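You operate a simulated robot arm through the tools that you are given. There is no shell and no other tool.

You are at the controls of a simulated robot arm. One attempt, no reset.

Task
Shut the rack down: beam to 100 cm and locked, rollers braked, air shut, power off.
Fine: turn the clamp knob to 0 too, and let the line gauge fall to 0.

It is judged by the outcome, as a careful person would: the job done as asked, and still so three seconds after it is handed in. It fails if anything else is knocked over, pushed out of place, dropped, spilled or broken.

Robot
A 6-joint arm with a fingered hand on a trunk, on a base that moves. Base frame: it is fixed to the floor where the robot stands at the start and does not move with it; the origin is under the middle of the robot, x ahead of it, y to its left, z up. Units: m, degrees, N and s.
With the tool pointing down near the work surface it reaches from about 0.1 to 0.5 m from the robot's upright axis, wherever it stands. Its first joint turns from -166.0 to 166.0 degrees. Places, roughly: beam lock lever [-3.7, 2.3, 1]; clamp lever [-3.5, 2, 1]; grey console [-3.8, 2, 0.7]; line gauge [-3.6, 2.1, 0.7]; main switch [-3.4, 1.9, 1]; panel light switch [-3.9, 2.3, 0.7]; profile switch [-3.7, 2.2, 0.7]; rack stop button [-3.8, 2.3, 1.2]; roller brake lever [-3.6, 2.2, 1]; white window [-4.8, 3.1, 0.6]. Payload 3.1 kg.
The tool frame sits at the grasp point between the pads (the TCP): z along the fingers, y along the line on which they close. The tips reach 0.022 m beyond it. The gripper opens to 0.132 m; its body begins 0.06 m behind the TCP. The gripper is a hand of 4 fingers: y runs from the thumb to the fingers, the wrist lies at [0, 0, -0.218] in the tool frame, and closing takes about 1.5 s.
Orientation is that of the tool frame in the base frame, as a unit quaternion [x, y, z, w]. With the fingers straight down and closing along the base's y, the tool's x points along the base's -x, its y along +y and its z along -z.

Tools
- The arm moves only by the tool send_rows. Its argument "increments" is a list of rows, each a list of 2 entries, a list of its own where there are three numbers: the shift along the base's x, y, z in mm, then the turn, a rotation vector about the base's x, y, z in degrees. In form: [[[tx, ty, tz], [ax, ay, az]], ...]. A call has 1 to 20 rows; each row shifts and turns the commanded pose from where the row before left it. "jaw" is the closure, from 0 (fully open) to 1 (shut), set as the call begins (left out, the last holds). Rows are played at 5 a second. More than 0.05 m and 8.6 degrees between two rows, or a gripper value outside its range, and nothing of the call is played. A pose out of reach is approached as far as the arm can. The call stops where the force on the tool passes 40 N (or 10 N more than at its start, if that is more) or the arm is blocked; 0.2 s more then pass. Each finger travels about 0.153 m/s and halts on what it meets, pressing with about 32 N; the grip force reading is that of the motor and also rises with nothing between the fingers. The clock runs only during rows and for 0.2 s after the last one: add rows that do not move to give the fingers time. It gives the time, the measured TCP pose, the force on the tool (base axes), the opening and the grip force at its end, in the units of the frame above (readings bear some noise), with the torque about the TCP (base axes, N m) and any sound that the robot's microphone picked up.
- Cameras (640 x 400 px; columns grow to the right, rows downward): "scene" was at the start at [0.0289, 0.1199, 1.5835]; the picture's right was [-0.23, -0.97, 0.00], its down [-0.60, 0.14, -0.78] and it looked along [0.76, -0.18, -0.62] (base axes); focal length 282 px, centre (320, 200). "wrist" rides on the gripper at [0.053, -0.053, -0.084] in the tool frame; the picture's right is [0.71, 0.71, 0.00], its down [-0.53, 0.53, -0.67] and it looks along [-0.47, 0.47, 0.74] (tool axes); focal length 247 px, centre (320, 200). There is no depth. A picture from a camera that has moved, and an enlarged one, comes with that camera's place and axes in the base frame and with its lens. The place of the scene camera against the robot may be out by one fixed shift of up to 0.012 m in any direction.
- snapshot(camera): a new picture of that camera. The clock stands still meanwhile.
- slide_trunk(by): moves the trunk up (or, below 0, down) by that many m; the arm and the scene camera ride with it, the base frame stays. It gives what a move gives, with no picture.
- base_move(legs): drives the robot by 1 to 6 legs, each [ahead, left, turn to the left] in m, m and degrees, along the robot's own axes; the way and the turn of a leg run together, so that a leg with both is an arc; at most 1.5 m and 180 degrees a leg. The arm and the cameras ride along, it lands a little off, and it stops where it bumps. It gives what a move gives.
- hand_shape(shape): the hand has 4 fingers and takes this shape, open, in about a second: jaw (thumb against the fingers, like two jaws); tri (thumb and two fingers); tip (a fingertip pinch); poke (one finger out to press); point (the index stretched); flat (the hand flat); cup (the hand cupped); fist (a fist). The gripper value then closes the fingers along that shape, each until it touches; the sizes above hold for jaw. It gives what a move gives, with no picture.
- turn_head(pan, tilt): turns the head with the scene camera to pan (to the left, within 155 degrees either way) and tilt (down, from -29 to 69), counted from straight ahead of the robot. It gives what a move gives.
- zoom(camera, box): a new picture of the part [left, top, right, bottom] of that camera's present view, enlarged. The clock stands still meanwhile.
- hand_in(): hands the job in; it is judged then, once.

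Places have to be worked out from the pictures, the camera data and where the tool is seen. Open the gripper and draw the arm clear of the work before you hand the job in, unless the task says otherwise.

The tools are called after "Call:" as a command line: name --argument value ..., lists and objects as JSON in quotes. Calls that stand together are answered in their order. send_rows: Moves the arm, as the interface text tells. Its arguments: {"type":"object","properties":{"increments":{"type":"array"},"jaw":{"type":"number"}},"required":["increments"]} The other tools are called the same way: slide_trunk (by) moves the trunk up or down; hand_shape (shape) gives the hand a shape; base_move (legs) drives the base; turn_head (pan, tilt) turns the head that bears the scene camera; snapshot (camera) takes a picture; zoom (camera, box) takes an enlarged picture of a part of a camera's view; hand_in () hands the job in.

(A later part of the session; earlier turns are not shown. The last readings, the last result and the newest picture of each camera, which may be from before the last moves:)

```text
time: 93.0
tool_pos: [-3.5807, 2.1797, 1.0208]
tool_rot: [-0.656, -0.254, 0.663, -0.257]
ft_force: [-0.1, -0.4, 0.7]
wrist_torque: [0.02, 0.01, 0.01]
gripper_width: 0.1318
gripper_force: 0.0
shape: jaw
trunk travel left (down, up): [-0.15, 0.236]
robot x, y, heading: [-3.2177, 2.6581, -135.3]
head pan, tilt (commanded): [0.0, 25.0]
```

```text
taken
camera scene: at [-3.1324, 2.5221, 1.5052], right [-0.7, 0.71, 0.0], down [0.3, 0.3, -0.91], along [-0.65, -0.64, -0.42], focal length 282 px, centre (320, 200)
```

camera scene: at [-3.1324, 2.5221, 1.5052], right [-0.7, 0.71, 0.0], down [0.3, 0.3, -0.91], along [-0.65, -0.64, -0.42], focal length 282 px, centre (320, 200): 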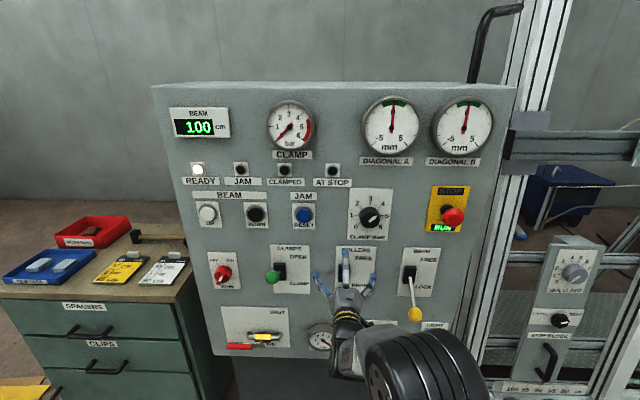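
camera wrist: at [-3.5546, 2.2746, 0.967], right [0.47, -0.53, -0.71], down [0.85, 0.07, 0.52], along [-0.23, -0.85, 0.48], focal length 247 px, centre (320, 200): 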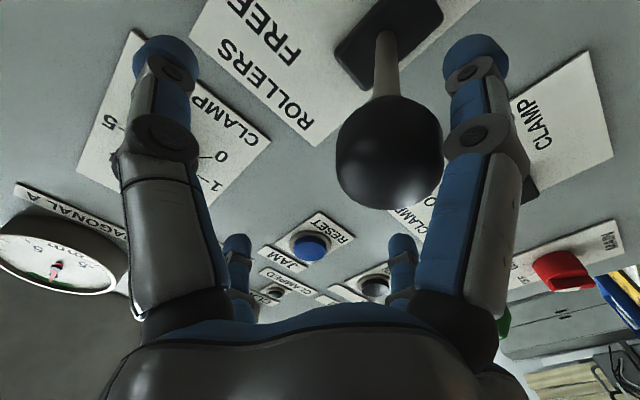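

The base is closer now (0.705 m from the panel). The black knob seems to sit about 38 mm below the axis; I lower the open hand around it and check.

Call:
send_rows --increments '[[[0, 0, -19], [0, 0, 0]], [[0, 0, -19], [0, 0, 0]]]'

Call:
snapshot --camera "wrist"

Call:
zoom --camera "scene" --box '[280, 220, 460, 360]'

```text
time: 93.5
tool_pos: [-3.5792, 2.1809, 0.9844]
tool_rot: [-0.655, -0.253, 0.664, -0.258]
ft_force: [0.1, -1.0, 0.1]
wrist_torque: [-0.01, -0.04, 0.02]
gripper_width: 0.1321
gripper_force: 0.1
shape: jaw
trunk travel left (down, up): [-0.15, 0.236]
robot x, y, heading: [-3.2184, 2.6563, -135.2]
head pan, tilt (commanded): [0.0, 25.0]
```

```text
taken
camera wrist: at [-3.5532, 2.2756, 0.9294], right [0.47, -0.53, -0.71], down [0.85, 0.07, 0.52], along [-0.23, -0.85, 0.48], focal length 247 px, centre (320, 200)
```

wrist: 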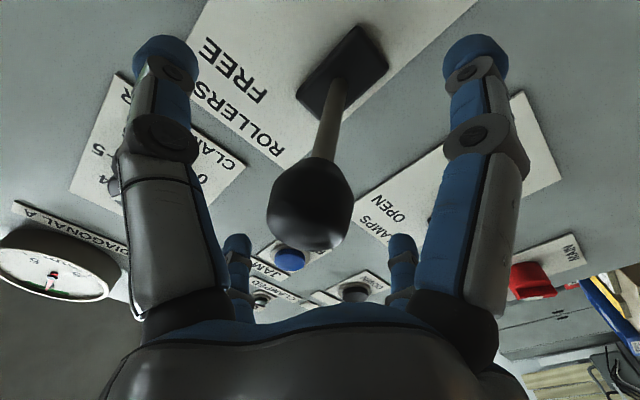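

```text
2.86 times, centred on (370, 290) of scene
camera zoom: at [-3.1312, 2.5232, 1.5052], right [-0.7, 0.71, 0.0], down [0.3, 0.3, -0.91], along [-0.65, -0.64, -0.42], focal length 804 px, centre (177, -57)
```

zoom: 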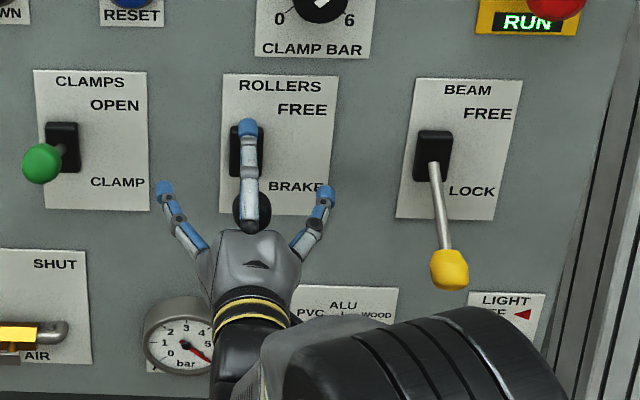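

The black knob is now on the axis. I close on it and draw it down in steps, going inward past level.

Call:
send_rows --increments '[[[0, 0, 0], [0, 0, 0]], [[0, 0, 0], [0, 0, 0]], [[0, 0, 0], [0, 0, 0]], [[0, 0, 0], [0, 0, 0]], [[0, 0, 0], [0, 0, 0]], [[0, 0, 0], [0, 0, 0]], [[0, 0, 0], [0, 0, 0]]]' --jaw 1

Call:
send_rows --increments '[[[1.5, 1.4, -14], [0, 0, 0]], [[0.7, 0.7, -14], [0, 0, 0]], [[-0.7, -0.7, -14], [0, 0, 0]], [[-1.5, -1.4, -14], [0, 0, 0]]]'

Call:
snapshot --camera "wrist"

Call:
zoom --camera "scene" --box '[280, 220, 460, 360]'

```text
time: 95.2
tool_pos: [-3.5806, 2.1796, 0.9819]
tool_rot: [-0.657, -0.254, 0.662, -0.256]
ft_force: [-5.0, -6.3, -14.5]
wrist_torque: [0.64, -0.87, 0.11]
gripper_width: 0.0206
gripper_force: 31.7
shape: jaw
trunk travel left (down, up): [-0.15, 0.236]
robot x, y, heading: [-3.2181, 2.6583, -135.0]
head pan, tilt (commanded): [0.0, 25.0]
```

```text
time: 96.0
tool_pos: [-3.5823, 2.1795, 0.9519]
tool_rot: [-0.647, -0.247, 0.672, -0.262]
ft_force: [-15.6, -13.2, 7.5]
wrist_torque: [-0.08, 0.41, 0.43]
gripper_width: 0.0198
gripper_force: 31.7
shape: jaw
trunk travel left (down, up): [-0.15, 0.236]
robot x, y, heading: [-3.2142, 2.6561, -135.4]
head pan, tilt (commanded): [0.0, 25.0]
stopped in row 4: the force on the tool passed its limit at 41 N (the readings are from after the stop); the commanded pose is now the measured one
```

```text
taken
camera wrist: at [-3.5568, 2.2724, 0.8954], right [0.46, -0.55, -0.7], down [0.86, 0.07, 0.5], along [-0.22, -0.83, 0.5], focal length 247 px, centre (320, 200)
```

wrist: 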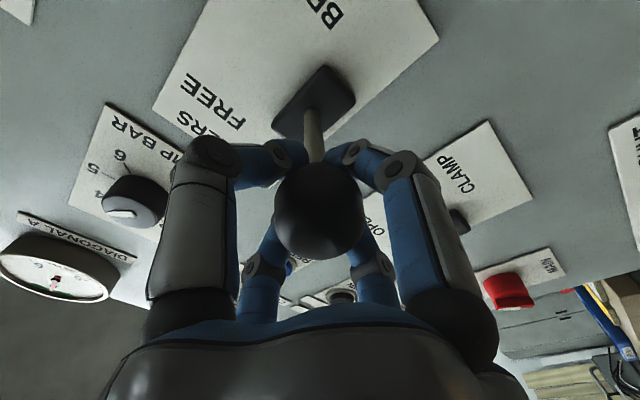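

```text
2.86 times, centred on (370, 290) of scene
camera zoom: at [-3.1341, 2.5212, 1.5052], right [-0.7, 0.71, 0.0], down [0.3, 0.3, -0.91], along [-0.65, -0.63, -0.42], focal length 804 px, centre (177, -57)
```

zoom: 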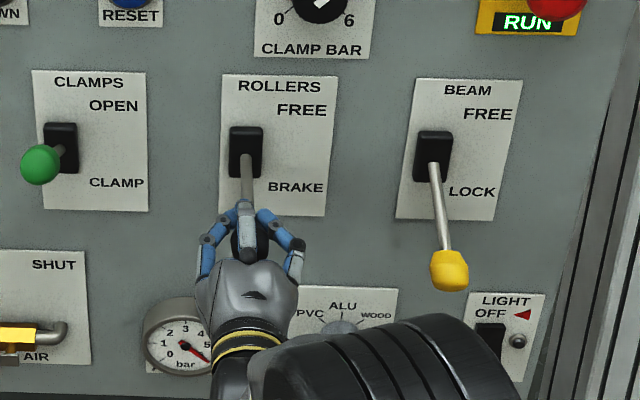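

The deep grip squeezes behind the knob and pulls the hand inward, which eats up the force margin. I loosen the fingers into a loose cage around the knob and let the upper finger push it down.

Call:
send_rows --increments '[[[0, 0, 0], [0, 0, 0]], [[0, 0, 0], [0, 0, 0]], [[0, 0, 0], [0, 0, 0]]]' --jaw 0.62

Call:
send_rows --increments '[[[0, 0, -12], [0, 0, 0]], [[0, 0, -12], [0, 0, 0]], [[0, 0, -12], [0, 0, 0]]]'

Call:
snapshot --camera "wrist"

Call:
zoom --camera "scene" --box '[280, 220, 460, 360]'

```text
time: 96.8
tool_pos: [-3.5792, 2.1815, 0.9491]
tool_rot: [-0.65, -0.249, 0.67, -0.26]
ft_force: [0.5, -1.2, 0.5]
wrist_torque: [0.02, 0.02, 0.0]
gripper_width: 0.0498
gripper_force: 0.0
shape: jaw
trunk travel left (down, up): [-0.15, 0.236]
robot x, y, heading: [-3.2191, 2.659, -135.6]
head pan, tilt (commanded): [0.0, 25.0]
```

```text
time: 97.6
tool_pos: [-3.5807, 2.1813, 0.9139]
tool_rot: [-0.649, -0.248, 0.67, -0.26]
ft_force: [-0.3, -0.1, 0.0]
wrist_torque: [0.01, -0.02, -0.01]
gripper_width: 0.0498
gripper_force: 0.1
shape: jaw
trunk travel left (down, up): [-0.15, 0.236]
robot x, y, heading: [-3.2188, 2.6556, -135.6]
head pan, tilt (commanded): [0.0, 25.0]
```

```text
taken
camera wrist: at [-3.5544, 2.2743, 0.8571], right [0.46, -0.54, -0.7], down [0.86, 0.07, 0.51], along [-0.22, -0.84, 0.5], focal length 247 px, centre (320, 200)
```

wrist: 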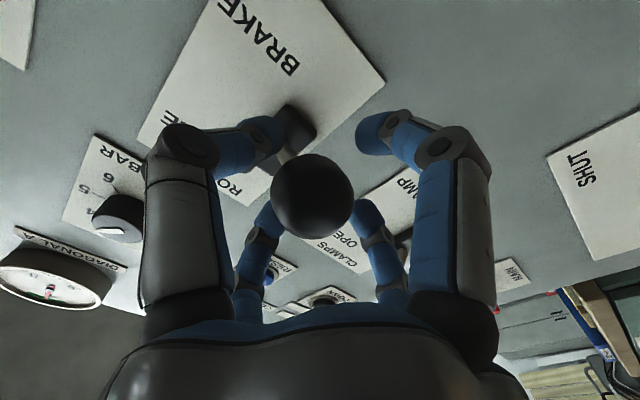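

```text
2.86 times, centred on (370, 290) of scene
camera zoom: at [-3.1319, 2.5227, 1.5052], right [-0.7, 0.71, 0.0], down [0.3, 0.3, -0.91], along [-0.65, -0.64, -0.42], focal length 804 px, centre (177, -57)
```

zoom: 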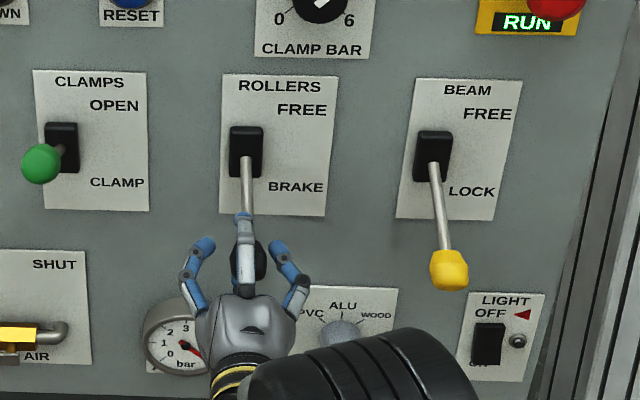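

The lever follows the cage easily. I push down 24 mm more in small rows until it meets its stop.

Call:
send_rows --increments '[[[-1.5, -1.4, -8], [0, 0, 0]], [[-1.5, -1.4, -8], [0, 0, 0]], [[-1.5, -1.4, -8], [0, 0, 0]], [[0, 0, -6], [0, 0, 0]]]'

Call:
snapshot --camera "wrist"

Call:
zoom --camera "scene" --box '[280, 220, 460, 360]'

```text
time: 98.6
tool_pos: [-3.5834, 2.178, 0.8851]
tool_rot: [-0.648, -0.248, 0.671, -0.261]
ft_force: [0.9, 0.3, 3.9]
wrist_torque: [-0.02, 0.05, 0.02]
gripper_width: 0.0514
gripper_force: 0.0
shape: jaw
trunk travel left (down, up): [-0.15, 0.236]
robot x, y, heading: [-3.2166, 2.6585, -135.6]
head pan, tilt (commanded): [0.0, 25.0]
```

```text
taken
camera wrist: at [-3.5586, 2.2703, 0.8285], right [0.46, -0.54, -0.7], down [0.86, 0.07, 0.5], along [-0.22, -0.84, 0.5], focal length 247 px, centre (320, 200)
```

wrist: 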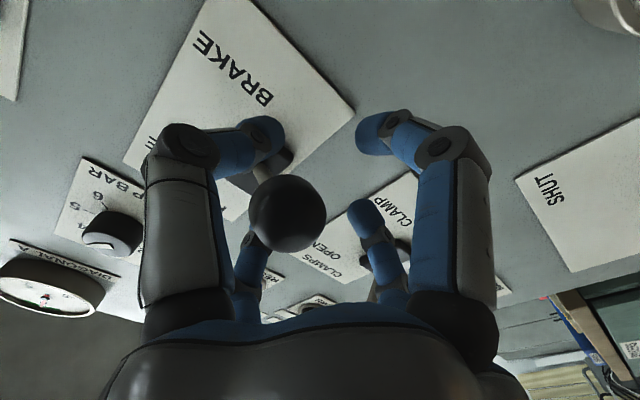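

```text
2.86 times, centred on (370, 290) of scene
camera zoom: at [-3.1311, 2.5236, 1.5053], right [-0.7, 0.71, 0.0], down [0.3, 0.3, -0.91], along [-0.65, -0.64, -0.42], focal length 804 px, centre (177, -57)
```

zoom: 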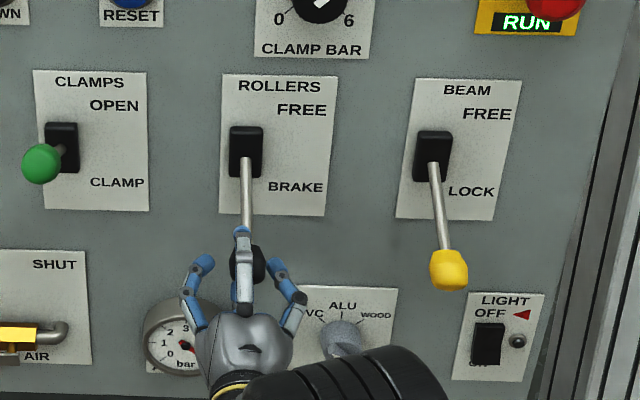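

The black knob meets its stop at z about 0.904 with 4 N: the rollers lever is at BRAKE. I open the hand, back straight off, straighten the tool, and raise the trunk again for the clamp knob.

Call:
send_rows --increments '[[[0, 0, 0], [0, 0, 0]], [[0, 0, 0], [0, 0, 0]], [[0, 0, 0], [0, 0, 0]], [[0, 0, 0], [0, 0, 0]], [[27, 25.2, 0], [0, 0, 0]], [[27, 25.2, 0], [0, 0, 0]], [[27, 25.2, 0], [0, 0, 0]], [[0, 0, 0], [1.43, -1.54, 0.8]]]' --jaw 0

Call:
slide_trunk --by 0.1

Call:
send_rows --increments '[[[-10.5, 11.3, 43], [0, 0, 0]], [[-10.5, 11.3, 43], [0, 0, 0]], [[-10.5, 11.3, 43], [0, 0, 0]], [[-10.5, 11.3, 43], [0, 0, 0]], [[0, 0, 0], [0, 0, 0]]]'

Call:
snapshot --camera "wrist"

Call:
snapshot --camera "scene"

```text
time: 100.4
tool_pos: [-3.5042, 2.2546, 0.8859]
tool_rot: [0.66, 0.258, -0.656, 0.26]
ft_force: [-0.2, 0.2, -0.6]
wrist_torque: [-0.01, 0.03, -0.04]
gripper_width: 0.1321
gripper_force: 0.0
shape: jaw
trunk travel left (down, up): [-0.15, 0.236]
robot x, y, heading: [-3.2161, 2.6596, -135.7]
head pan, tilt (commanded): [0.0, 25.0]
```

```text
time: 101.7
tool_pos: [-3.5023, 2.2525, 0.9853]
tool_rot: [0.659, 0.258, -0.656, 0.26]
ft_force: [-0.3, -0.2, -0.2]
wrist_torque: [0.03, -0.01, 0.0]
gripper_width: 0.132
gripper_force: 0.1
shape: jaw
trunk travel left (down, up): [-0.25, 0.136]
robot x, y, heading: [-3.2184, 2.6606, -135.7]
head pan, tilt (commanded): [0.0, 25.0]
```

```text
time: 102.9
tool_pos: [-3.5444, 2.3, 1.1551]
tool_rot: [0.66, 0.259, -0.656, 0.26]
ft_force: [0.2, -1.3, -0.8]
wrist_torque: [0.02, 0.01, 0.0]
gripper_width: 0.132
gripper_force: 0.0
shape: jaw
trunk travel left (down, up): [-0.25, 0.136]
robot x, y, heading: [-3.2176, 2.6608, -135.7]
head pan, tilt (commanded): [0.0, 25.0]
```

```text
taken
camera wrist: at [-3.5185, 2.3946, 1.1021], right [0.49, -0.52, -0.7], down [0.84, 0.07, 0.53], along [-0.22, -0.85, 0.47], focal length 247 px, centre (320, 200)
```

wrist: 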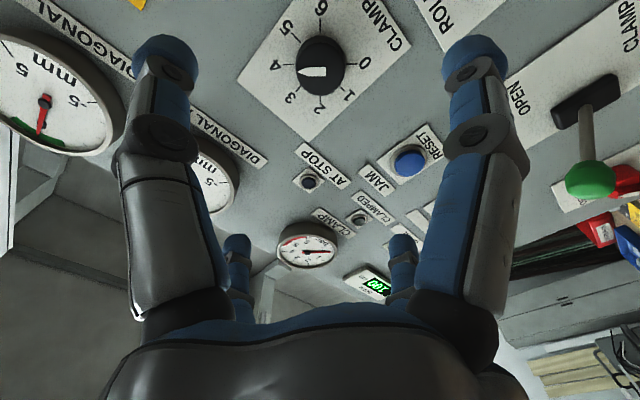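

```text
taken
camera scene: at [-3.132, 2.5222, 1.6042], right [-0.7, 0.71, 0.0], down [0.3, 0.3, -0.91], along [-0.65, -0.64, -0.42], focal length 282 px, centre (320, 200)
```

scene: 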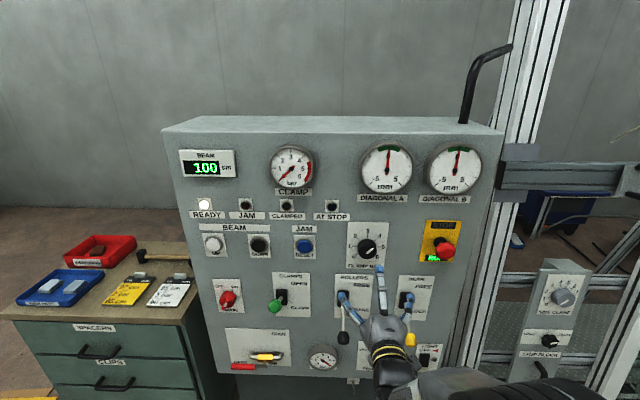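

The beam stays at 100 and both levers hang down. I look closely at the clamp knob in both cameras to judge its pointer and its place.

Call:
zoom --camera "wrist" --box '[230, 0, 410, 130]'

Call:
zoom --camera "scene" --box '[320, 205, 420, 285]'

```text
3.08 times, centred on (320, 65) of wrist
camera zoom: at [-3.5185, 2.3946, 1.1021], right [0.49, -0.52, -0.7], down [0.84, 0.07, 0.53], along [-0.22, -0.85, 0.47], focal length 760 px, centre (320, 615)
```

zoom: 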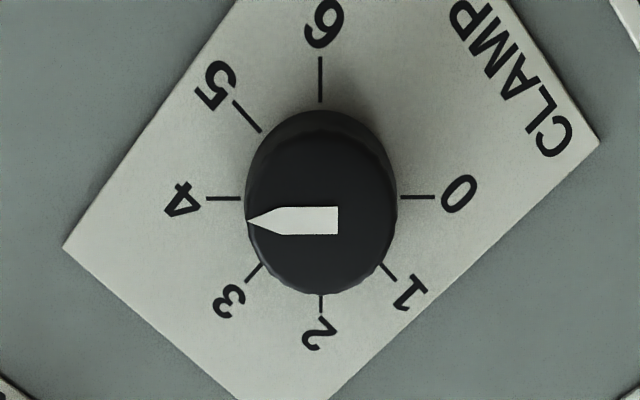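

```text
5.00 times, centred on (370, 245) of scene
camera zoom: at [-3.132, 2.5222, 1.6042], right [-0.7, 0.71, 0.0], down [0.3, 0.3, -0.91], along [-0.65, -0.64, -0.42], focal length 1408 px, centre (70, -25)
```

zoom: 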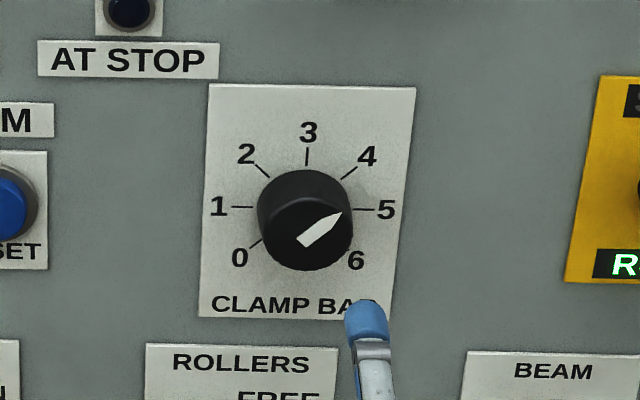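

The pointer is exactly at 4, so 0 is 180 degrees counter-clockwise away; the knob is 48 mm across and stands out 31 mm, centred 3 mm below and right of the axis. I pre-roll the hand 92 degrees clockwise in the free space here to see whether one long stroke is possible.

Call:
send_rows --increments '[[[-1.8, 1.9, -2.6], [0, 0, 0]], [[0, 0, 0], [-6.0, -5.6, 0]], [[0, 0, 0], [-6.0, -5.6, 0]], [[0, 0, 0], [-6.0, -5.6, 0]], [[0, 0, 0], [-6.0, -5.6, 0]], [[0, 0, 0], [-6.0, -5.6, 0]], [[0, 0, 0], [-6.0, -5.6, 0]], [[0, 0, 0], [-6.0, -5.6, 0]], [[0, 0, 0], [-6.0, -5.6, 0]], [[0, 0, 0], [-6.0, -5.6, 0]], [[0, 0, 0], [-6.0, -5.6, 0]], [[0, 0, 0], [-6.0, -5.6, 0]], [[0, 0, 0], [0, 0, 0]]]'

Call:
snapshot --camera "wrist"

Call:
snapshot --camera "scene"

```text
time: 105.7
tool_pos: [-3.5464, 2.3012, 1.154]
tool_rot: [0.648, -0.284, -0.277, 0.651]
ft_force: [-0.5, -0.8, 0.3]
wrist_torque: [-0.04, -0.01, -0.02]
gripper_width: 0.1318
gripper_force: 0.1
shape: jaw
trunk travel left (down, up): [-0.25, 0.136]
robot x, y, heading: [-3.2166, 2.6599, -135.7]
head pan, tilt (commanded): [0.0, 25.0]
```

```text
taken
camera wrist: at [-3.4487, 2.317, 1.1013], right [0.48, -0.51, 0.72], down [0.12, 0.84, 0.52], along [-0.87, -0.16, 0.47], focal length 247 px, centre (320, 200)
```

wrist: 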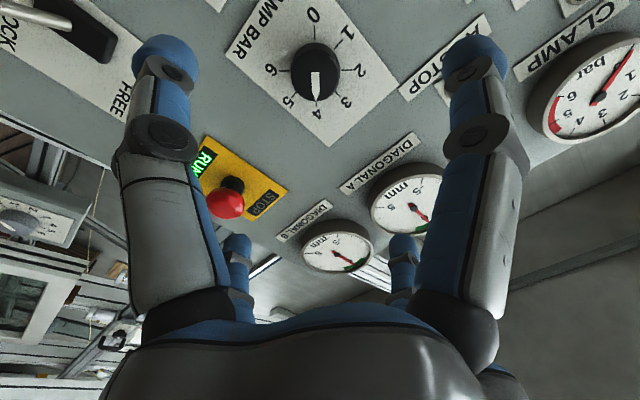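

```text
taken
camera scene: at [-3.1316, 2.5231, 1.6043], right [-0.7, 0.71, 0.0], down [0.3, 0.3, -0.91], along [-0.65, -0.64, -0.42], focal length 282 px, centre (320, 200)
```

scene: 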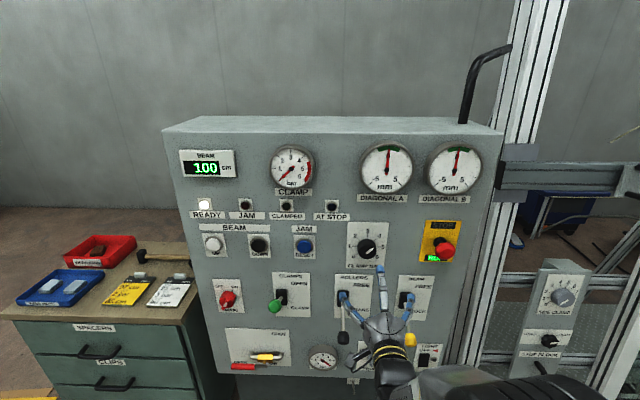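

The roll works. I set the fingers to about 85 mm apart and advance 150 mm along the axis towards the clamp knob, then check the aim.

Call:
send_rows --increments '[[[-21.9, -20.5, -2], [0, 0, 0]], [[-21.9, -20.5, 0], [0, 0, 0]], [[-21.9, -20.5, 0], [0, 0, 0]], [[-21.9, -20.5, 0], [0, 0, 0]], [[-21.9, -20.5, 0], [0, 0, 0]]]' --jaw 0.36

Call:
snapshot --camera "wrist"

Call:
zoom --camera "scene" --box '[300, 180, 480, 320]'

```text
time: 106.9
tool_pos: [-3.6575, 2.1979, 1.1518]
tool_rot: [0.648, -0.284, -0.277, 0.65]
ft_force: [-0.6, 0.0, 1.1]
wrist_torque: [-0.01, 0.02, -0.01]
gripper_width: 0.0848
gripper_force: 0.1
shape: jaw
trunk travel left (down, up): [-0.25, 0.136]
robot x, y, heading: [-3.2157, 2.6577, -135.6]
head pan, tilt (commanded): [0.0, 25.0]
```

```text
taken
camera wrist: at [-3.5589, 2.2144, 1.0985], right [0.48, -0.51, 0.71], down [0.12, 0.84, 0.52], along [-0.87, -0.16, 0.47], focal length 247 px, centre (320, 200)
```

wrist: 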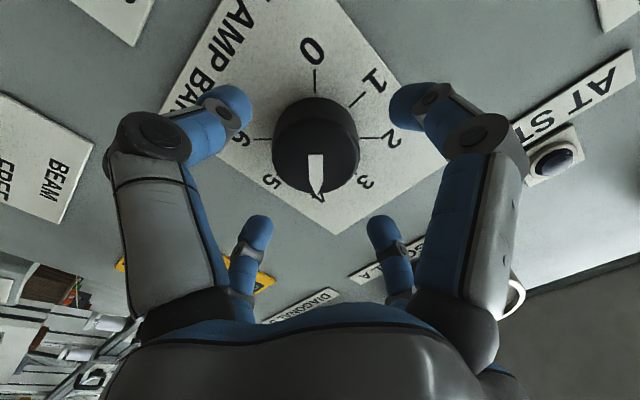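

```text
2.86 times, centred on (390, 250) of scene
camera zoom: at [-3.1325, 2.5223, 1.6043], right [-0.7, 0.71, 0.0], down [0.3, 0.3, -0.91], along [-0.65, -0.64, -0.42], focal length 804 px, centre (120, 57)
```

zoom: 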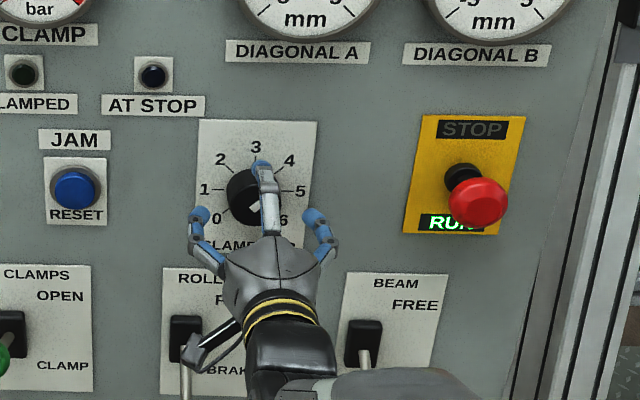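

The knob is centred between the fingers within a few mm. I advance 36 mm more so that the fingertips stand around it, then close.

Call:
send_rows --increments '[[[-13.2, -12.3, 0], [0, 0, 0]], [[-13.2, -12.3, 0], [0, 0, 0]]]'

Call:
send_rows --increments '[[[0, 0, 0], [0, 0, 0]], [[0, 0, 0], [0, 0, 0]], [[0, 0, 0], [0, 0, 0]], [[0, 0, 0], [0, 0, 0]], [[0, 0, 0], [0, 0, 0]]]' --jaw 1

Call:
snapshot --camera "wrist"

Call:
zoom --camera "scene" --box '[300, 180, 480, 320]'

```text
time: 107.5
tool_pos: [-3.6837, 2.1741, 1.152]
tool_rot: [0.648, -0.284, -0.278, 0.65]
ft_force: [0.1, 0.5, 0.1]
wrist_torque: [-0.01, 0.02, -0.01]
gripper_width: 0.0849
gripper_force: 0.0
shape: jaw
trunk travel left (down, up): [-0.25, 0.136]
robot x, y, heading: [-3.2188, 2.6599, -135.6]
head pan, tilt (commanded): [0.0, 25.0]
```

```text
time: 108.7
tool_pos: [-3.6824, 2.1737, 1.1509]
tool_rot: [0.647, -0.284, -0.278, 0.65]
ft_force: [-2.6, -2.8, 5.0]
wrist_torque: [0.03, 0.01, -0.02]
gripper_width: 0.0452
gripper_force: 32.0
shape: jaw
trunk travel left (down, up): [-0.25, 0.136]
robot x, y, heading: [-3.2177, 2.659, -135.3]
head pan, tilt (commanded): [0.0, 25.0]
```

```text
taken
camera wrist: at [-3.5856, 2.1911, 1.0992], right [0.48, -0.51, 0.71], down [0.12, 0.84, 0.52], along [-0.87, -0.16, 0.47], focal length 247 px, centre (320, 200)
```

wrist: 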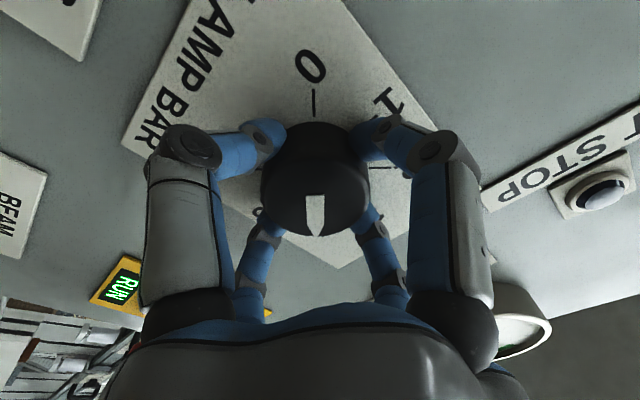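

```text
2.86 times, centred on (390, 250) of scene
camera zoom: at [-3.1319, 2.523, 1.6043], right [-0.7, 0.71, 0.0], down [0.3, 0.3, -0.91], along [-0.65, -0.64, -0.42], focal length 804 px, centre (120, 57)
```

zoom: 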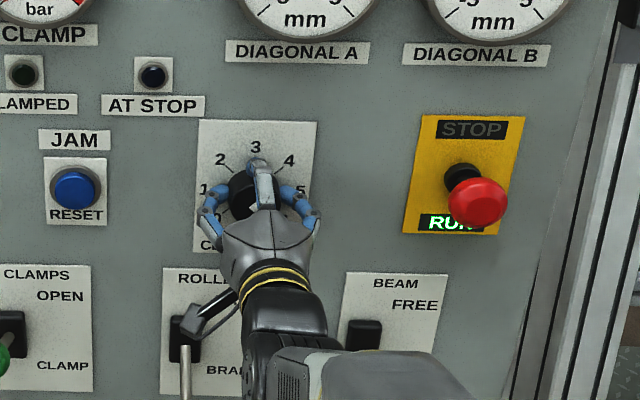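

The knob is gripped. I turn it counter-clockwise 41 degrees first and check that it follows.

Call:
send_rows --increments '[[[0, 0, 0], [6.0, 5.6, 0]], [[0, 0, 0], [6.0, 5.6, 0]], [[0, 0, 0], [6.0, 5.6, 0]], [[0, 0, 0], [6.0, 5.6, 0]], [[0, 0, 0], [6.0, 5.6, 0]]]'

Call:
snapshot --camera "wrist"

```text
time: 109.9
tool_pos: [-3.6825, 2.1729, 1.1503]
tool_rot: [0.707, -0.039, -0.488, 0.509]
ft_force: [-2.7, -2.7, 3.0]
wrist_torque: [0.05, 0.0, -0.04]
gripper_width: 0.0452
gripper_force: 31.4
shape: jaw
trunk travel left (down, up): [-0.25, 0.136]
robot x, y, heading: [-3.2147, 2.658, -135.4]
head pan, tilt (commanded): [0.0, 25.0]
```

```text
taken
camera wrist: at [-3.6173, 2.2252, 1.076], right [0.68, -0.73, 0.08], down [0.45, 0.5, 0.74], along [-0.58, -0.47, 0.66], focal length 247 px, centre (320, 200)
```

wrist: 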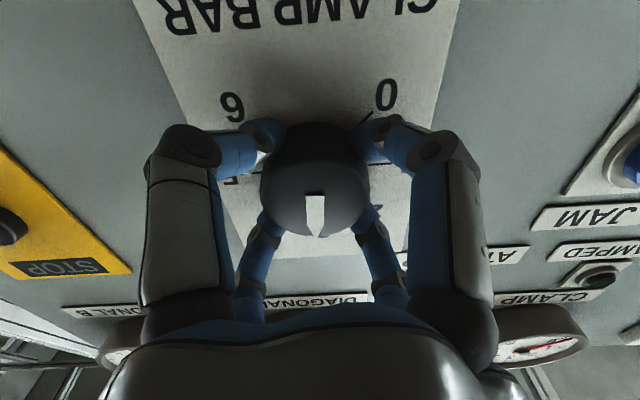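

The knob follows exactly. I go on 90 degrees more (131 in all).

Call:
send_rows --increments '[[[0, 0, 0], [6.0, 5.6, 0]], [[0, 0, 0], [6.0, 5.6, 0]], [[0, 0, 0], [6.0, 5.6, 0]], [[0, 0, 0], [6.0, 5.6, 0]], [[0, 0, 0], [6.0, 5.6, 0]], [[0, 0, 0], [6.0, 5.6, 0]], [[0, 0, 0], [6.0, 5.6, 0]], [[0, 0, 0], [6.0, 5.6, 0]], [[0, 0, 0], [6.0, 5.6, 0]], [[0, 0, 0], [6.0, 5.6, 0]], [[0, 0, 0], [6.0, 5.6, 0]]]'

Call:
snapshot --camera "wrist"

Call:
zoom --camera "scene" --box '[300, 180, 480, 320]'

```text
time: 112.3
tool_pos: [-3.6829, 2.173, 1.1489]
tool_rot: [-0.529, -0.474, 0.704, -0.012]
ft_force: [5.3, 8.7, -21.5]
wrist_torque: [0.17, -0.21, -0.32]
gripper_width: 0.0449
gripper_force: 32.0
shape: jaw
trunk travel left (down, up): [-0.25, 0.136]
robot x, y, heading: [-3.2162, 2.6575, -135.6]
head pan, tilt (commanded): [0.0, 25.0]
```

```text
taken
camera wrist: at [-3.6731, 2.2842, 1.1438], right [0.06, -0.05, -1.0], down [0.99, -0.09, 0.06], along [-0.09, -0.99, 0.04], focal length 247 px, centre (320, 200)
```

wrist: 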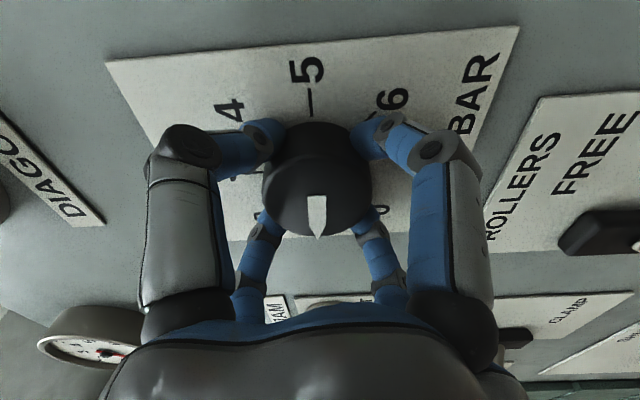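

```text
2.86 times, centred on (390, 250) of scene
camera zoom: at [-3.1329, 2.5228, 1.6043], right [-0.7, 0.71, 0.0], down [0.3, 0.3, -0.91], along [-0.65, -0.64, -0.42], focal length 804 px, centre (120, 57)
```

zoom: 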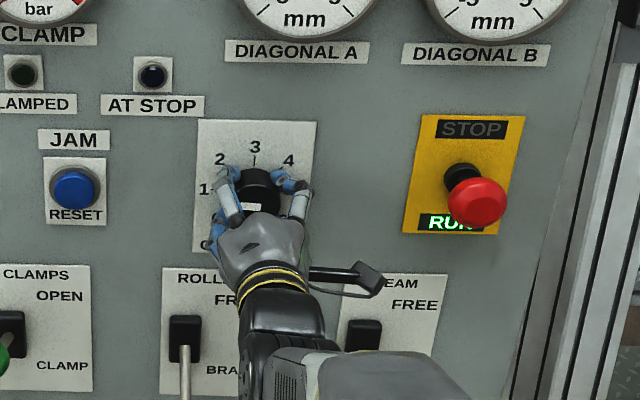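

The knob has turned 131 degrees (pointing near 1) with a sideways load of about 21 N, so I ease the hand down 2.5 mm while turning the remaining 49 degrees.

Call:
send_rows --increments '[[[0.7, 0.7, -2.5], [0, 0, 0]], [[0, 0, 0], [6.0, 5.6, 0]], [[0, 0, 0], [6.0, 5.6, 0]], [[0, 0, 0], [6.0, 5.6, 0]]]'

Call:
snapshot --camera "wrist"

```text
time: 113.3
tool_pos: [-3.6837, 2.1741, 1.1477]
tool_rot: [-0.415, -0.574, 0.692, 0.138]
ft_force: [-1.7, 8.8, -17.3]
wrist_torque: [0.11, -0.2, -0.35]
gripper_width: 0.0453
gripper_force: 31.6
shape: jaw
trunk travel left (down, up): [-0.25, 0.136]
robot x, y, heading: [-3.2191, 2.6577, -135.5]
head pan, tilt (commanded): [0.0, 25.0]
```

```text
taken
camera wrist: at [-3.6704, 2.2815, 1.1743], right [-0.23, 0.26, -0.94], down [0.96, -0.06, -0.26], along [-0.12, -0.96, -0.24], focal length 247 px, centre (320, 200)
```

wrist: 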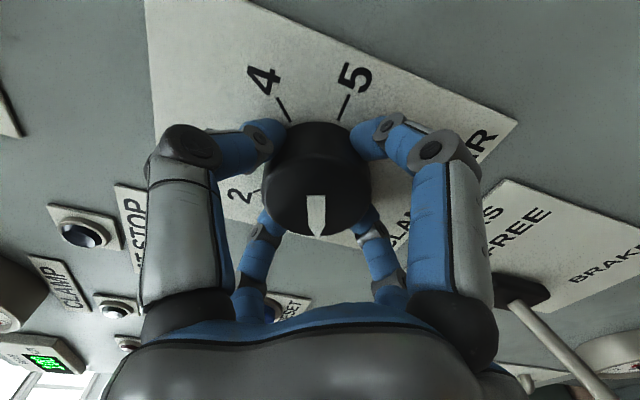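

The pointer is at about 0.5 now. I turn three more rows (24.6 degrees) to 0.

Call:
send_rows --increments '[[[0, 0, -1.5], [6.0, 5.6, 0]], [[0, 0, 0], [6.0, 5.6, 0]], [[0, 0, 0], [6.0, 5.6, 0]]]'

Call:
snapshot --camera "wrist"

```text
time: 114.0
tool_pos: [-3.6869, 2.1761, 1.1478]
tool_rot: [-0.297, -0.641, 0.67, 0.227]
ft_force: [15.0, -18.6, -3.1]
wrist_torque: [0.06, 0.09, 0.01]
gripper_width: 0.045
gripper_force: 32.3
shape: jaw
out of reach, approached as far as the arm can: row 2, 3
trunk travel left (down, up): [-0.25, 0.136]
robot x, y, heading: [-3.2206, 2.6571, -135.1]
head pan, tilt (commanded): [0.0, 25.0]
stopped in row 3: the force on the tool passed its limit at 52 N (the readings are from after the stop); the commanded pose is now the measured one
```

```text
taken
camera wrist: at [-3.671, 2.277, 1.1943], right [-0.45, 0.43, -0.78], down [0.88, 0.08, -0.47], along [-0.14, -0.9, -0.42], focal length 247 px, centre (320, 200)
```

wrist: 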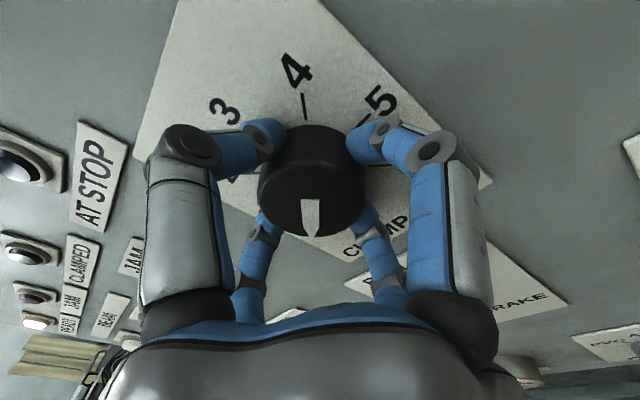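

The wrist roll has reached its limit, but the 4 tick is now almost opposite the pointer, so the knob is near 0. I open the fingers and back off to read it.

Call:
send_rows --increments '[[[0, 0, 0], [0, 0, 0]], [[0, 0, 0], [0, 0, 0]], [[0, 0, 0], [0, 0, 0]], [[0, 0, 0], [0, 0, 0]], [[14.6, 13.6, 0], [0, 0, 0]], [[21.9, 20.5, 0], [0, 0, 0]], [[21.9, 20.5, 0], [0, 0, 0]], [[21.9, 20.5, 0], [0, 0, 0]], [[21.9, 20.5, 0], [0, 0, 0]]]' --jaw 0.3

Call:
zoom --camera "wrist" --box '[190, 0, 450, 200]'

Call:
zoom --camera "scene" --box '[300, 180, 480, 320]'

```text
time: 116.0
tool_pos: [-3.589, 2.2793, 1.1489]
tool_rot: [-0.304, -0.637, 0.672, 0.224]
ft_force: [0.3, -0.5, 0.0]
wrist_torque: [-0.01, 0.01, 0.02]
gripper_width: 0.092
gripper_force: 0.1
shape: jaw
trunk travel left (down, up): [-0.25, 0.136]
robot x, y, heading: [-3.2206, 2.658, -135.2]
head pan, tilt (commanded): [0.0, 25.0]
```

```text
2.00 times, centred on (320, 100) of wrist
camera zoom: at [-3.5734, 2.3802, 1.1949], right [-0.45, 0.43, -0.79], down [0.88, 0.07, -0.46], along [-0.14, -0.9, -0.41], focal length 494 px, centre (320, 400)
```

zoom: 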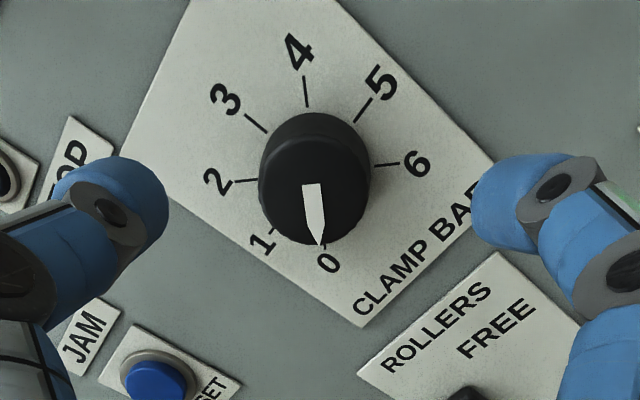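

```text
2.86 times, centred on (390, 250) of scene
camera zoom: at [-3.1302, 2.5237, 1.6043], right [-0.7, 0.71, 0.0], down [0.3, 0.3, -0.91], along [-0.64, -0.64, -0.42], focal length 804 px, centre (120, 57)
```

zoom: 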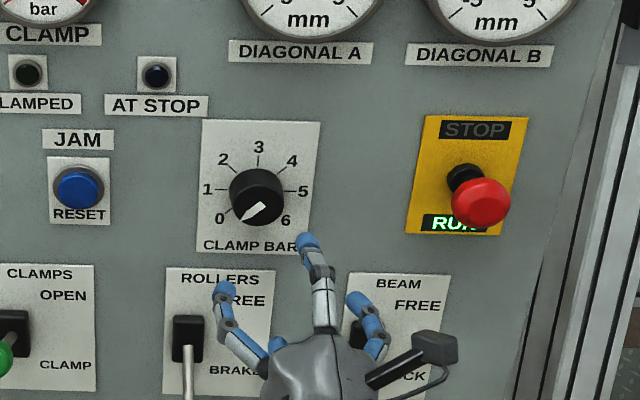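

The pointer lies in line with the 4-0 ticks, so the clamp knob is at 0. I roll the hand back, straighten it, and strafe left towards the air valve.

Call:
send_rows --increments '[[[7.3, 6.8, 0], [-6.07, -5.66, 0]], [[7.3, 6.8, 0], [-6.07, -5.66, 0]], [[7.3, 6.8, 0], [-6.07, -5.66, 0]], [[0, 0, 0], [-6.07, -5.66, 0]], [[0, 0, 0], [-6.07, -5.66, 0]], [[0, 0, 0], [-6.07, -5.66, 0]], [[0, 0, 0], [-6.07, -5.66, 0]], [[0, 0, 0], [-6.07, -5.66, 0]], [[0, 0, 0], [-6.07, -5.66, 0]], [[0, 0, 0], [-6.07, -5.66, 0]], [[0, 0, 0], [0, 0, -3.1]], [[0, 0, 0], [0, 0, 0]]]' --jaw 1

Call:
base_move --legs '[[0, 0.34, 0]]'

Call:
slide_trunk --by -0.24

Call:
turn_head --pan 0 --tilt 38

Call:
snapshot --camera "scene"

Call:
snapshot --camera "wrist"

```text
time: 118.6
tool_pos: [-3.5677, 2.2989, 1.1481]
tool_rot: [-0.648, -0.239, 0.681, -0.245]
ft_force: [0.3, 0.0, 0.0]
wrist_torque: [-0.01, 0.01, 0.0]
gripper_width: 0.0002
gripper_force: 32.0
shape: jaw
trunk travel left (down, up): [-0.25, 0.136]
robot x, y, heading: [-3.2139, 2.6539, -135.1]
head pan, tilt (commanded): [0.0, 25.0]
```

```text
time: 120.8
tool_pos: [-3.3261, 2.055, 1.1479]
tool_rot: [-0.647, -0.24, 0.681, -0.245]
ft_force: [0.2, -0.1, 0.4]
wrist_torque: [0.03, -0.01, -0.01]
gripper_width: 0.0
gripper_force: 32.0
shape: jaw
trunk travel left (down, up): [-0.25, 0.136]
robot x, y, heading: [-2.9746, 2.4135, -135.3]
head pan, tilt (commanded): [0.0, 25.0]
```

```text
time: 123.3
tool_pos: [-3.3255, 2.0561, 0.9081]
tool_rot: [-0.648, -0.239, 0.68, -0.244]
ft_force: [0.3, 0.5, -0.1]
wrist_torque: [-0.05, -0.01, 0.02]
gripper_width: 0.0
gripper_force: 31.6
shape: jaw
trunk travel left (down, up): [-0.01, 0.376]
robot x, y, heading: [-2.9777, 2.4133, -135.3]
head pan, tilt (commanded): [0.0, 25.0]
```

```text
time: 124.1
tool_pos: [-3.3267, 2.055, 0.909]
tool_rot: [-0.648, -0.239, 0.681, -0.244]
ft_force: [-0.4, 0.8, 0.6]
wrist_torque: [-0.02, -0.02, -0.02]
gripper_width: 0.0
gripper_force: 31.7
shape: jaw
trunk travel left (down, up): [-0.01, 0.376]
robot x, y, heading: [-2.9733, 2.4162, -135.4]
head pan, tilt (commanded): [0.0, 38.0]
```

```text
taken
camera scene: at [-2.8856, 2.2831, 1.3445], right [-0.7, 0.71, 0.0], down [0.44, 0.43, -0.79], along [-0.56, -0.55, -0.62], focal length 282 px, centre (320, 200)
```

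scene: 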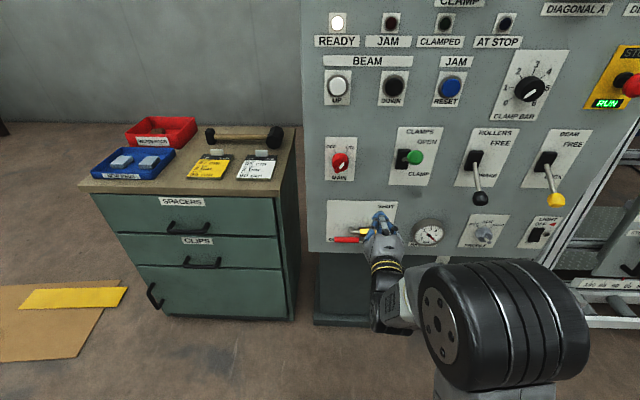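

```text
taken
camera wrist: at [-3.2984, 2.148, 0.8518], right [0.42, -0.56, -0.71], down [0.87, 0.04, 0.49], along [-0.25, -0.83, 0.5], focal length 247 px, centre (320, 200)
```

wrist: 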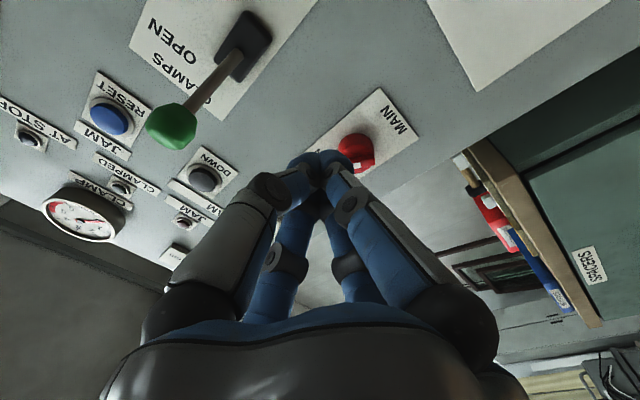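

I'm in front of the air valve (robot s 3.79). I zoom on the valve with the scene camera and straighten the tool.

Call:
zoom --camera "scene" --box '[310, 180, 470, 280]'

Call:
send_rows --increments '[[[0, 0, 0], [1.77, -1.9, 3.0]], [[0, 0, 0], [0, 0, 0]]]'

```text
4.00 times, centred on (390, 230) of scene
camera zoom: at [-2.8856, 2.2831, 1.3445], right [-0.7, 0.71, 0.0], down [0.44, 0.43, -0.79], along [-0.56, -0.55, -0.62], focal length 1126 px, centre (40, 80)
```

zoom: 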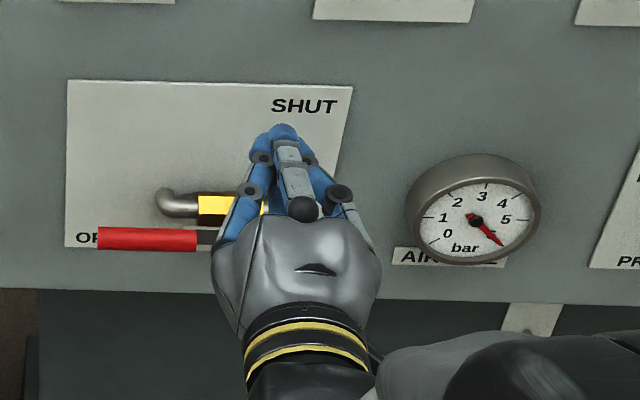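

```text
time: 124.7
tool_pos: [-3.3277, 2.0567, 0.9081]
tool_rot: [-0.657, -0.263, 0.659, -0.257]
ft_force: [-0.6, 0.6, -0.4]
wrist_torque: [0.03, 0.02, 0.05]
gripper_width: 0.0
gripper_force: 32.1
shape: jaw
trunk travel left (down, up): [-0.01, 0.376]
robot x, y, heading: [-2.9748, 2.4124, -135.2]
head pan, tilt (commanded): [0.0, 38.0]
```

The handle lies in a plane about 0.076 m off the panel, pivot at about (s 3.782, z 0.709), tip at s 3.675; shutting means swinging it from left up to vertical. I drive 60 mm closer and bring the closed fingertips to below the red grip, still in front of it.

Call:
base_move --legs '[[0.06, 0, 0]]'

Call:
send_rows --increments '[[[8.75, -9.4, -43], [0, 0, 0]], [[8.75, -9.4, -43], [0, 0, 0]], [[8.75, -9.4, -43], [0, 0, 0]], [[8.75, -9.4, -43], [0, 0, 0]], [[8.75, -9.4, -43], [0, 0, 0]], [[8.75, -9.4, -43], [0, 0, 0]], [[0, 0, 0], [0, 0, 0]]]'

Call:
snapshot --camera "wrist"

Call:
snapshot --camera "scene"

```text
time: 125.7
tool_pos: [-3.368, 2.0135, 0.9078]
tool_rot: [-0.657, -0.263, 0.659, -0.256]
ft_force: [-0.1, -0.2, 1.0]
wrist_torque: [-0.01, 0.0, -0.02]
gripper_width: 0.0001
gripper_force: 32.1
shape: jaw
trunk travel left (down, up): [-0.01, 0.376]
robot x, y, heading: [-3.0179, 2.3708, -135.2]
head pan, tilt (commanded): [0.0, 38.0]
```

```text
time: 127.3
tool_pos: [-3.3142, 1.9581, 0.6498]
tool_rot: [-0.656, -0.262, 0.659, -0.256]
ft_force: [-0.7, 1.0, 0.5]
wrist_torque: [0.0, 0.0, 0.02]
gripper_width: 0.0001
gripper_force: 31.6
shape: jaw
trunk travel left (down, up): [-0.01, 0.376]
robot x, y, heading: [-3.0231, 2.3732, -135.5]
head pan, tilt (commanded): [0.0, 38.0]
```

```text
taken
camera wrist: at [-3.2898, 2.0533, 0.5968], right [0.48, -0.51, -0.71], down [0.85, 0.07, 0.52], along [-0.22, -0.86, 0.47], focal length 247 px, centre (320, 200)
```

wrist: 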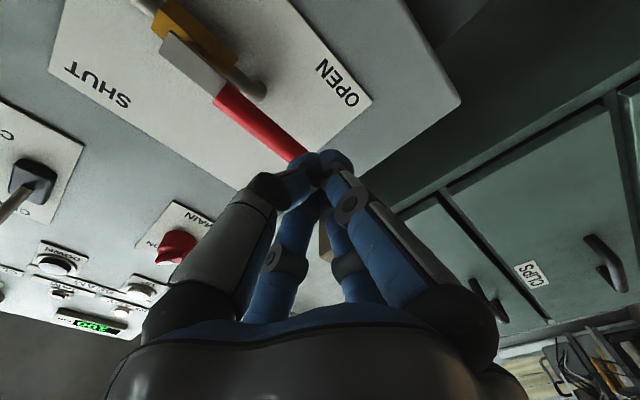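

```text
taken
camera scene: at [-2.9276, 2.2413, 1.3445], right [-0.7, 0.71, 0.0], down [0.44, 0.43, -0.79], along [-0.56, -0.55, -0.62], focal length 282 px, centre (320, 200)
```

scene: 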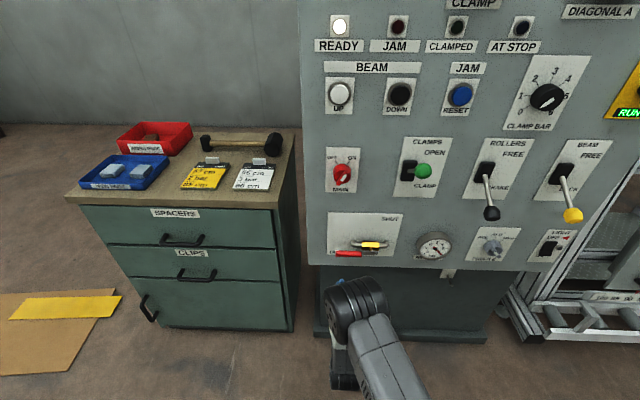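

The wrist view shows the red handle just above and ahead of the tips. I zoom to refine its place before going in.

Call:
zoom --camera "wrist" --box '[120, 0, 440, 200]'

Call:
zoom --camera "scene" --box '[310, 200, 470, 300]'

```text
2.00 times, centred on (280, 100) of wrist
camera zoom: at [-3.2898, 2.0533, 0.5968], right [0.48, -0.51, -0.71], down [0.85, 0.07, 0.52], along [-0.22, -0.86, 0.47], focal length 494 px, centre (400, 400)
```

zoom: 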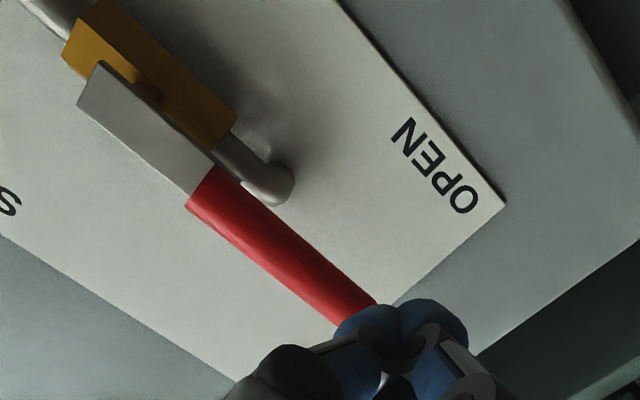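

```text
4.00 times, centred on (390, 250) of scene
camera zoom: at [-2.9276, 2.2413, 1.3445], right [-0.7, 0.71, 0.0], down [0.44, 0.43, -0.79], along [-0.56, -0.55, -0.62], focal length 1126 px, centre (40, 0)
```

zoom: 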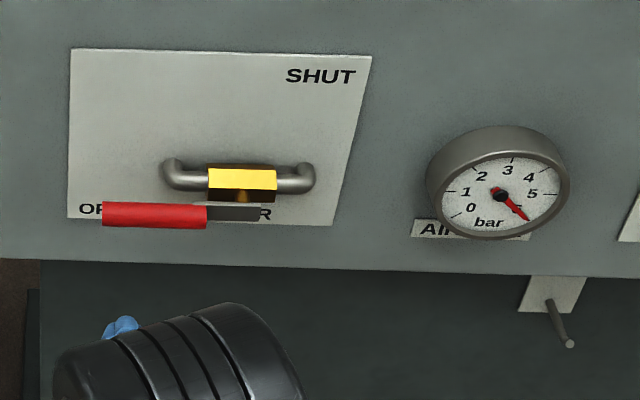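

Combining both views, the handle is at z about 0.690, 0.062 m off the panel, pivot s about 3.784. I go 10 mm lower, then advance 100 mm so the fingertips stand below the red grip.

Call:
send_rows --increments '[[[-4.4, 4.8, -10], [0, 0, 0]], [[-24.9, -23.2, 0], [0, 0, 0]], [[-24.9, -23.2, 0], [0, 0, 0]], [[-24.9, -23.2, 0], [0, 0, 0]]]'

Call:
snapshot --camera "wrist"

Call:
zoom --camera "scene" --box '[310, 200, 470, 300]'

```text
time: 128.3
tool_pos: [-3.3953, 1.8919, 0.639]
tool_rot: [-0.656, -0.263, 0.659, -0.256]
ft_force: [-1.1, -0.5, 0.5]
wrist_torque: [-0.02, -0.01, -0.01]
gripper_width: 0.0
gripper_force: 32.4
shape: jaw
trunk travel left (down, up): [-0.01, 0.376]
robot x, y, heading: [-3.0163, 2.3743, -135.4]
head pan, tilt (commanded): [0.0, 38.0]
```

```text
taken
camera wrist: at [-3.3711, 1.9872, 0.5857], right [0.48, -0.51, -0.71], down [0.85, 0.07, 0.52], along [-0.22, -0.86, 0.47], focal length 247 px, centre (320, 200)
```

wrist: 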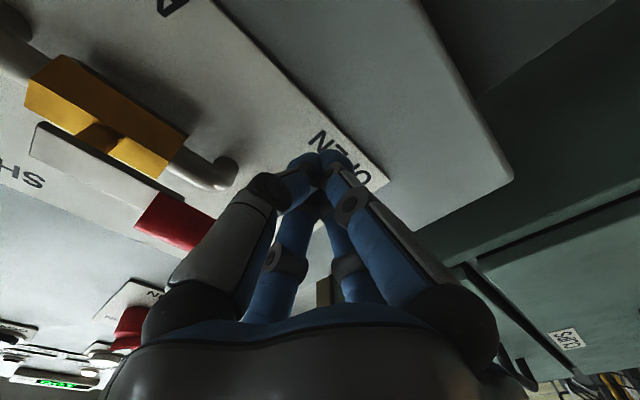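

```text
4.00 times, centred on (390, 250) of scene
camera zoom: at [-2.9277, 2.2413, 1.3445], right [-0.7, 0.71, 0.0], down [0.44, 0.43, -0.79], along [-0.56, -0.55, -0.62], focal length 1126 px, centre (40, 0)
```

zoom: 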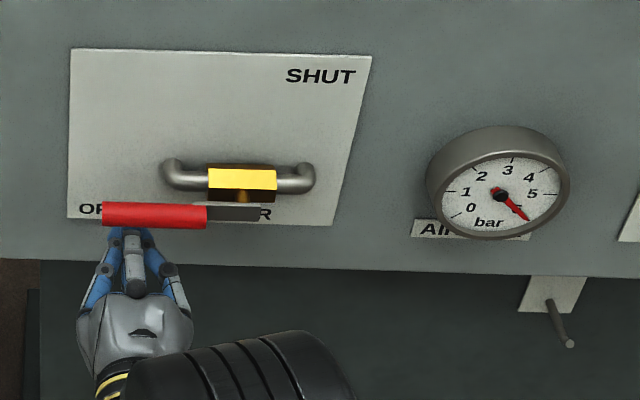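

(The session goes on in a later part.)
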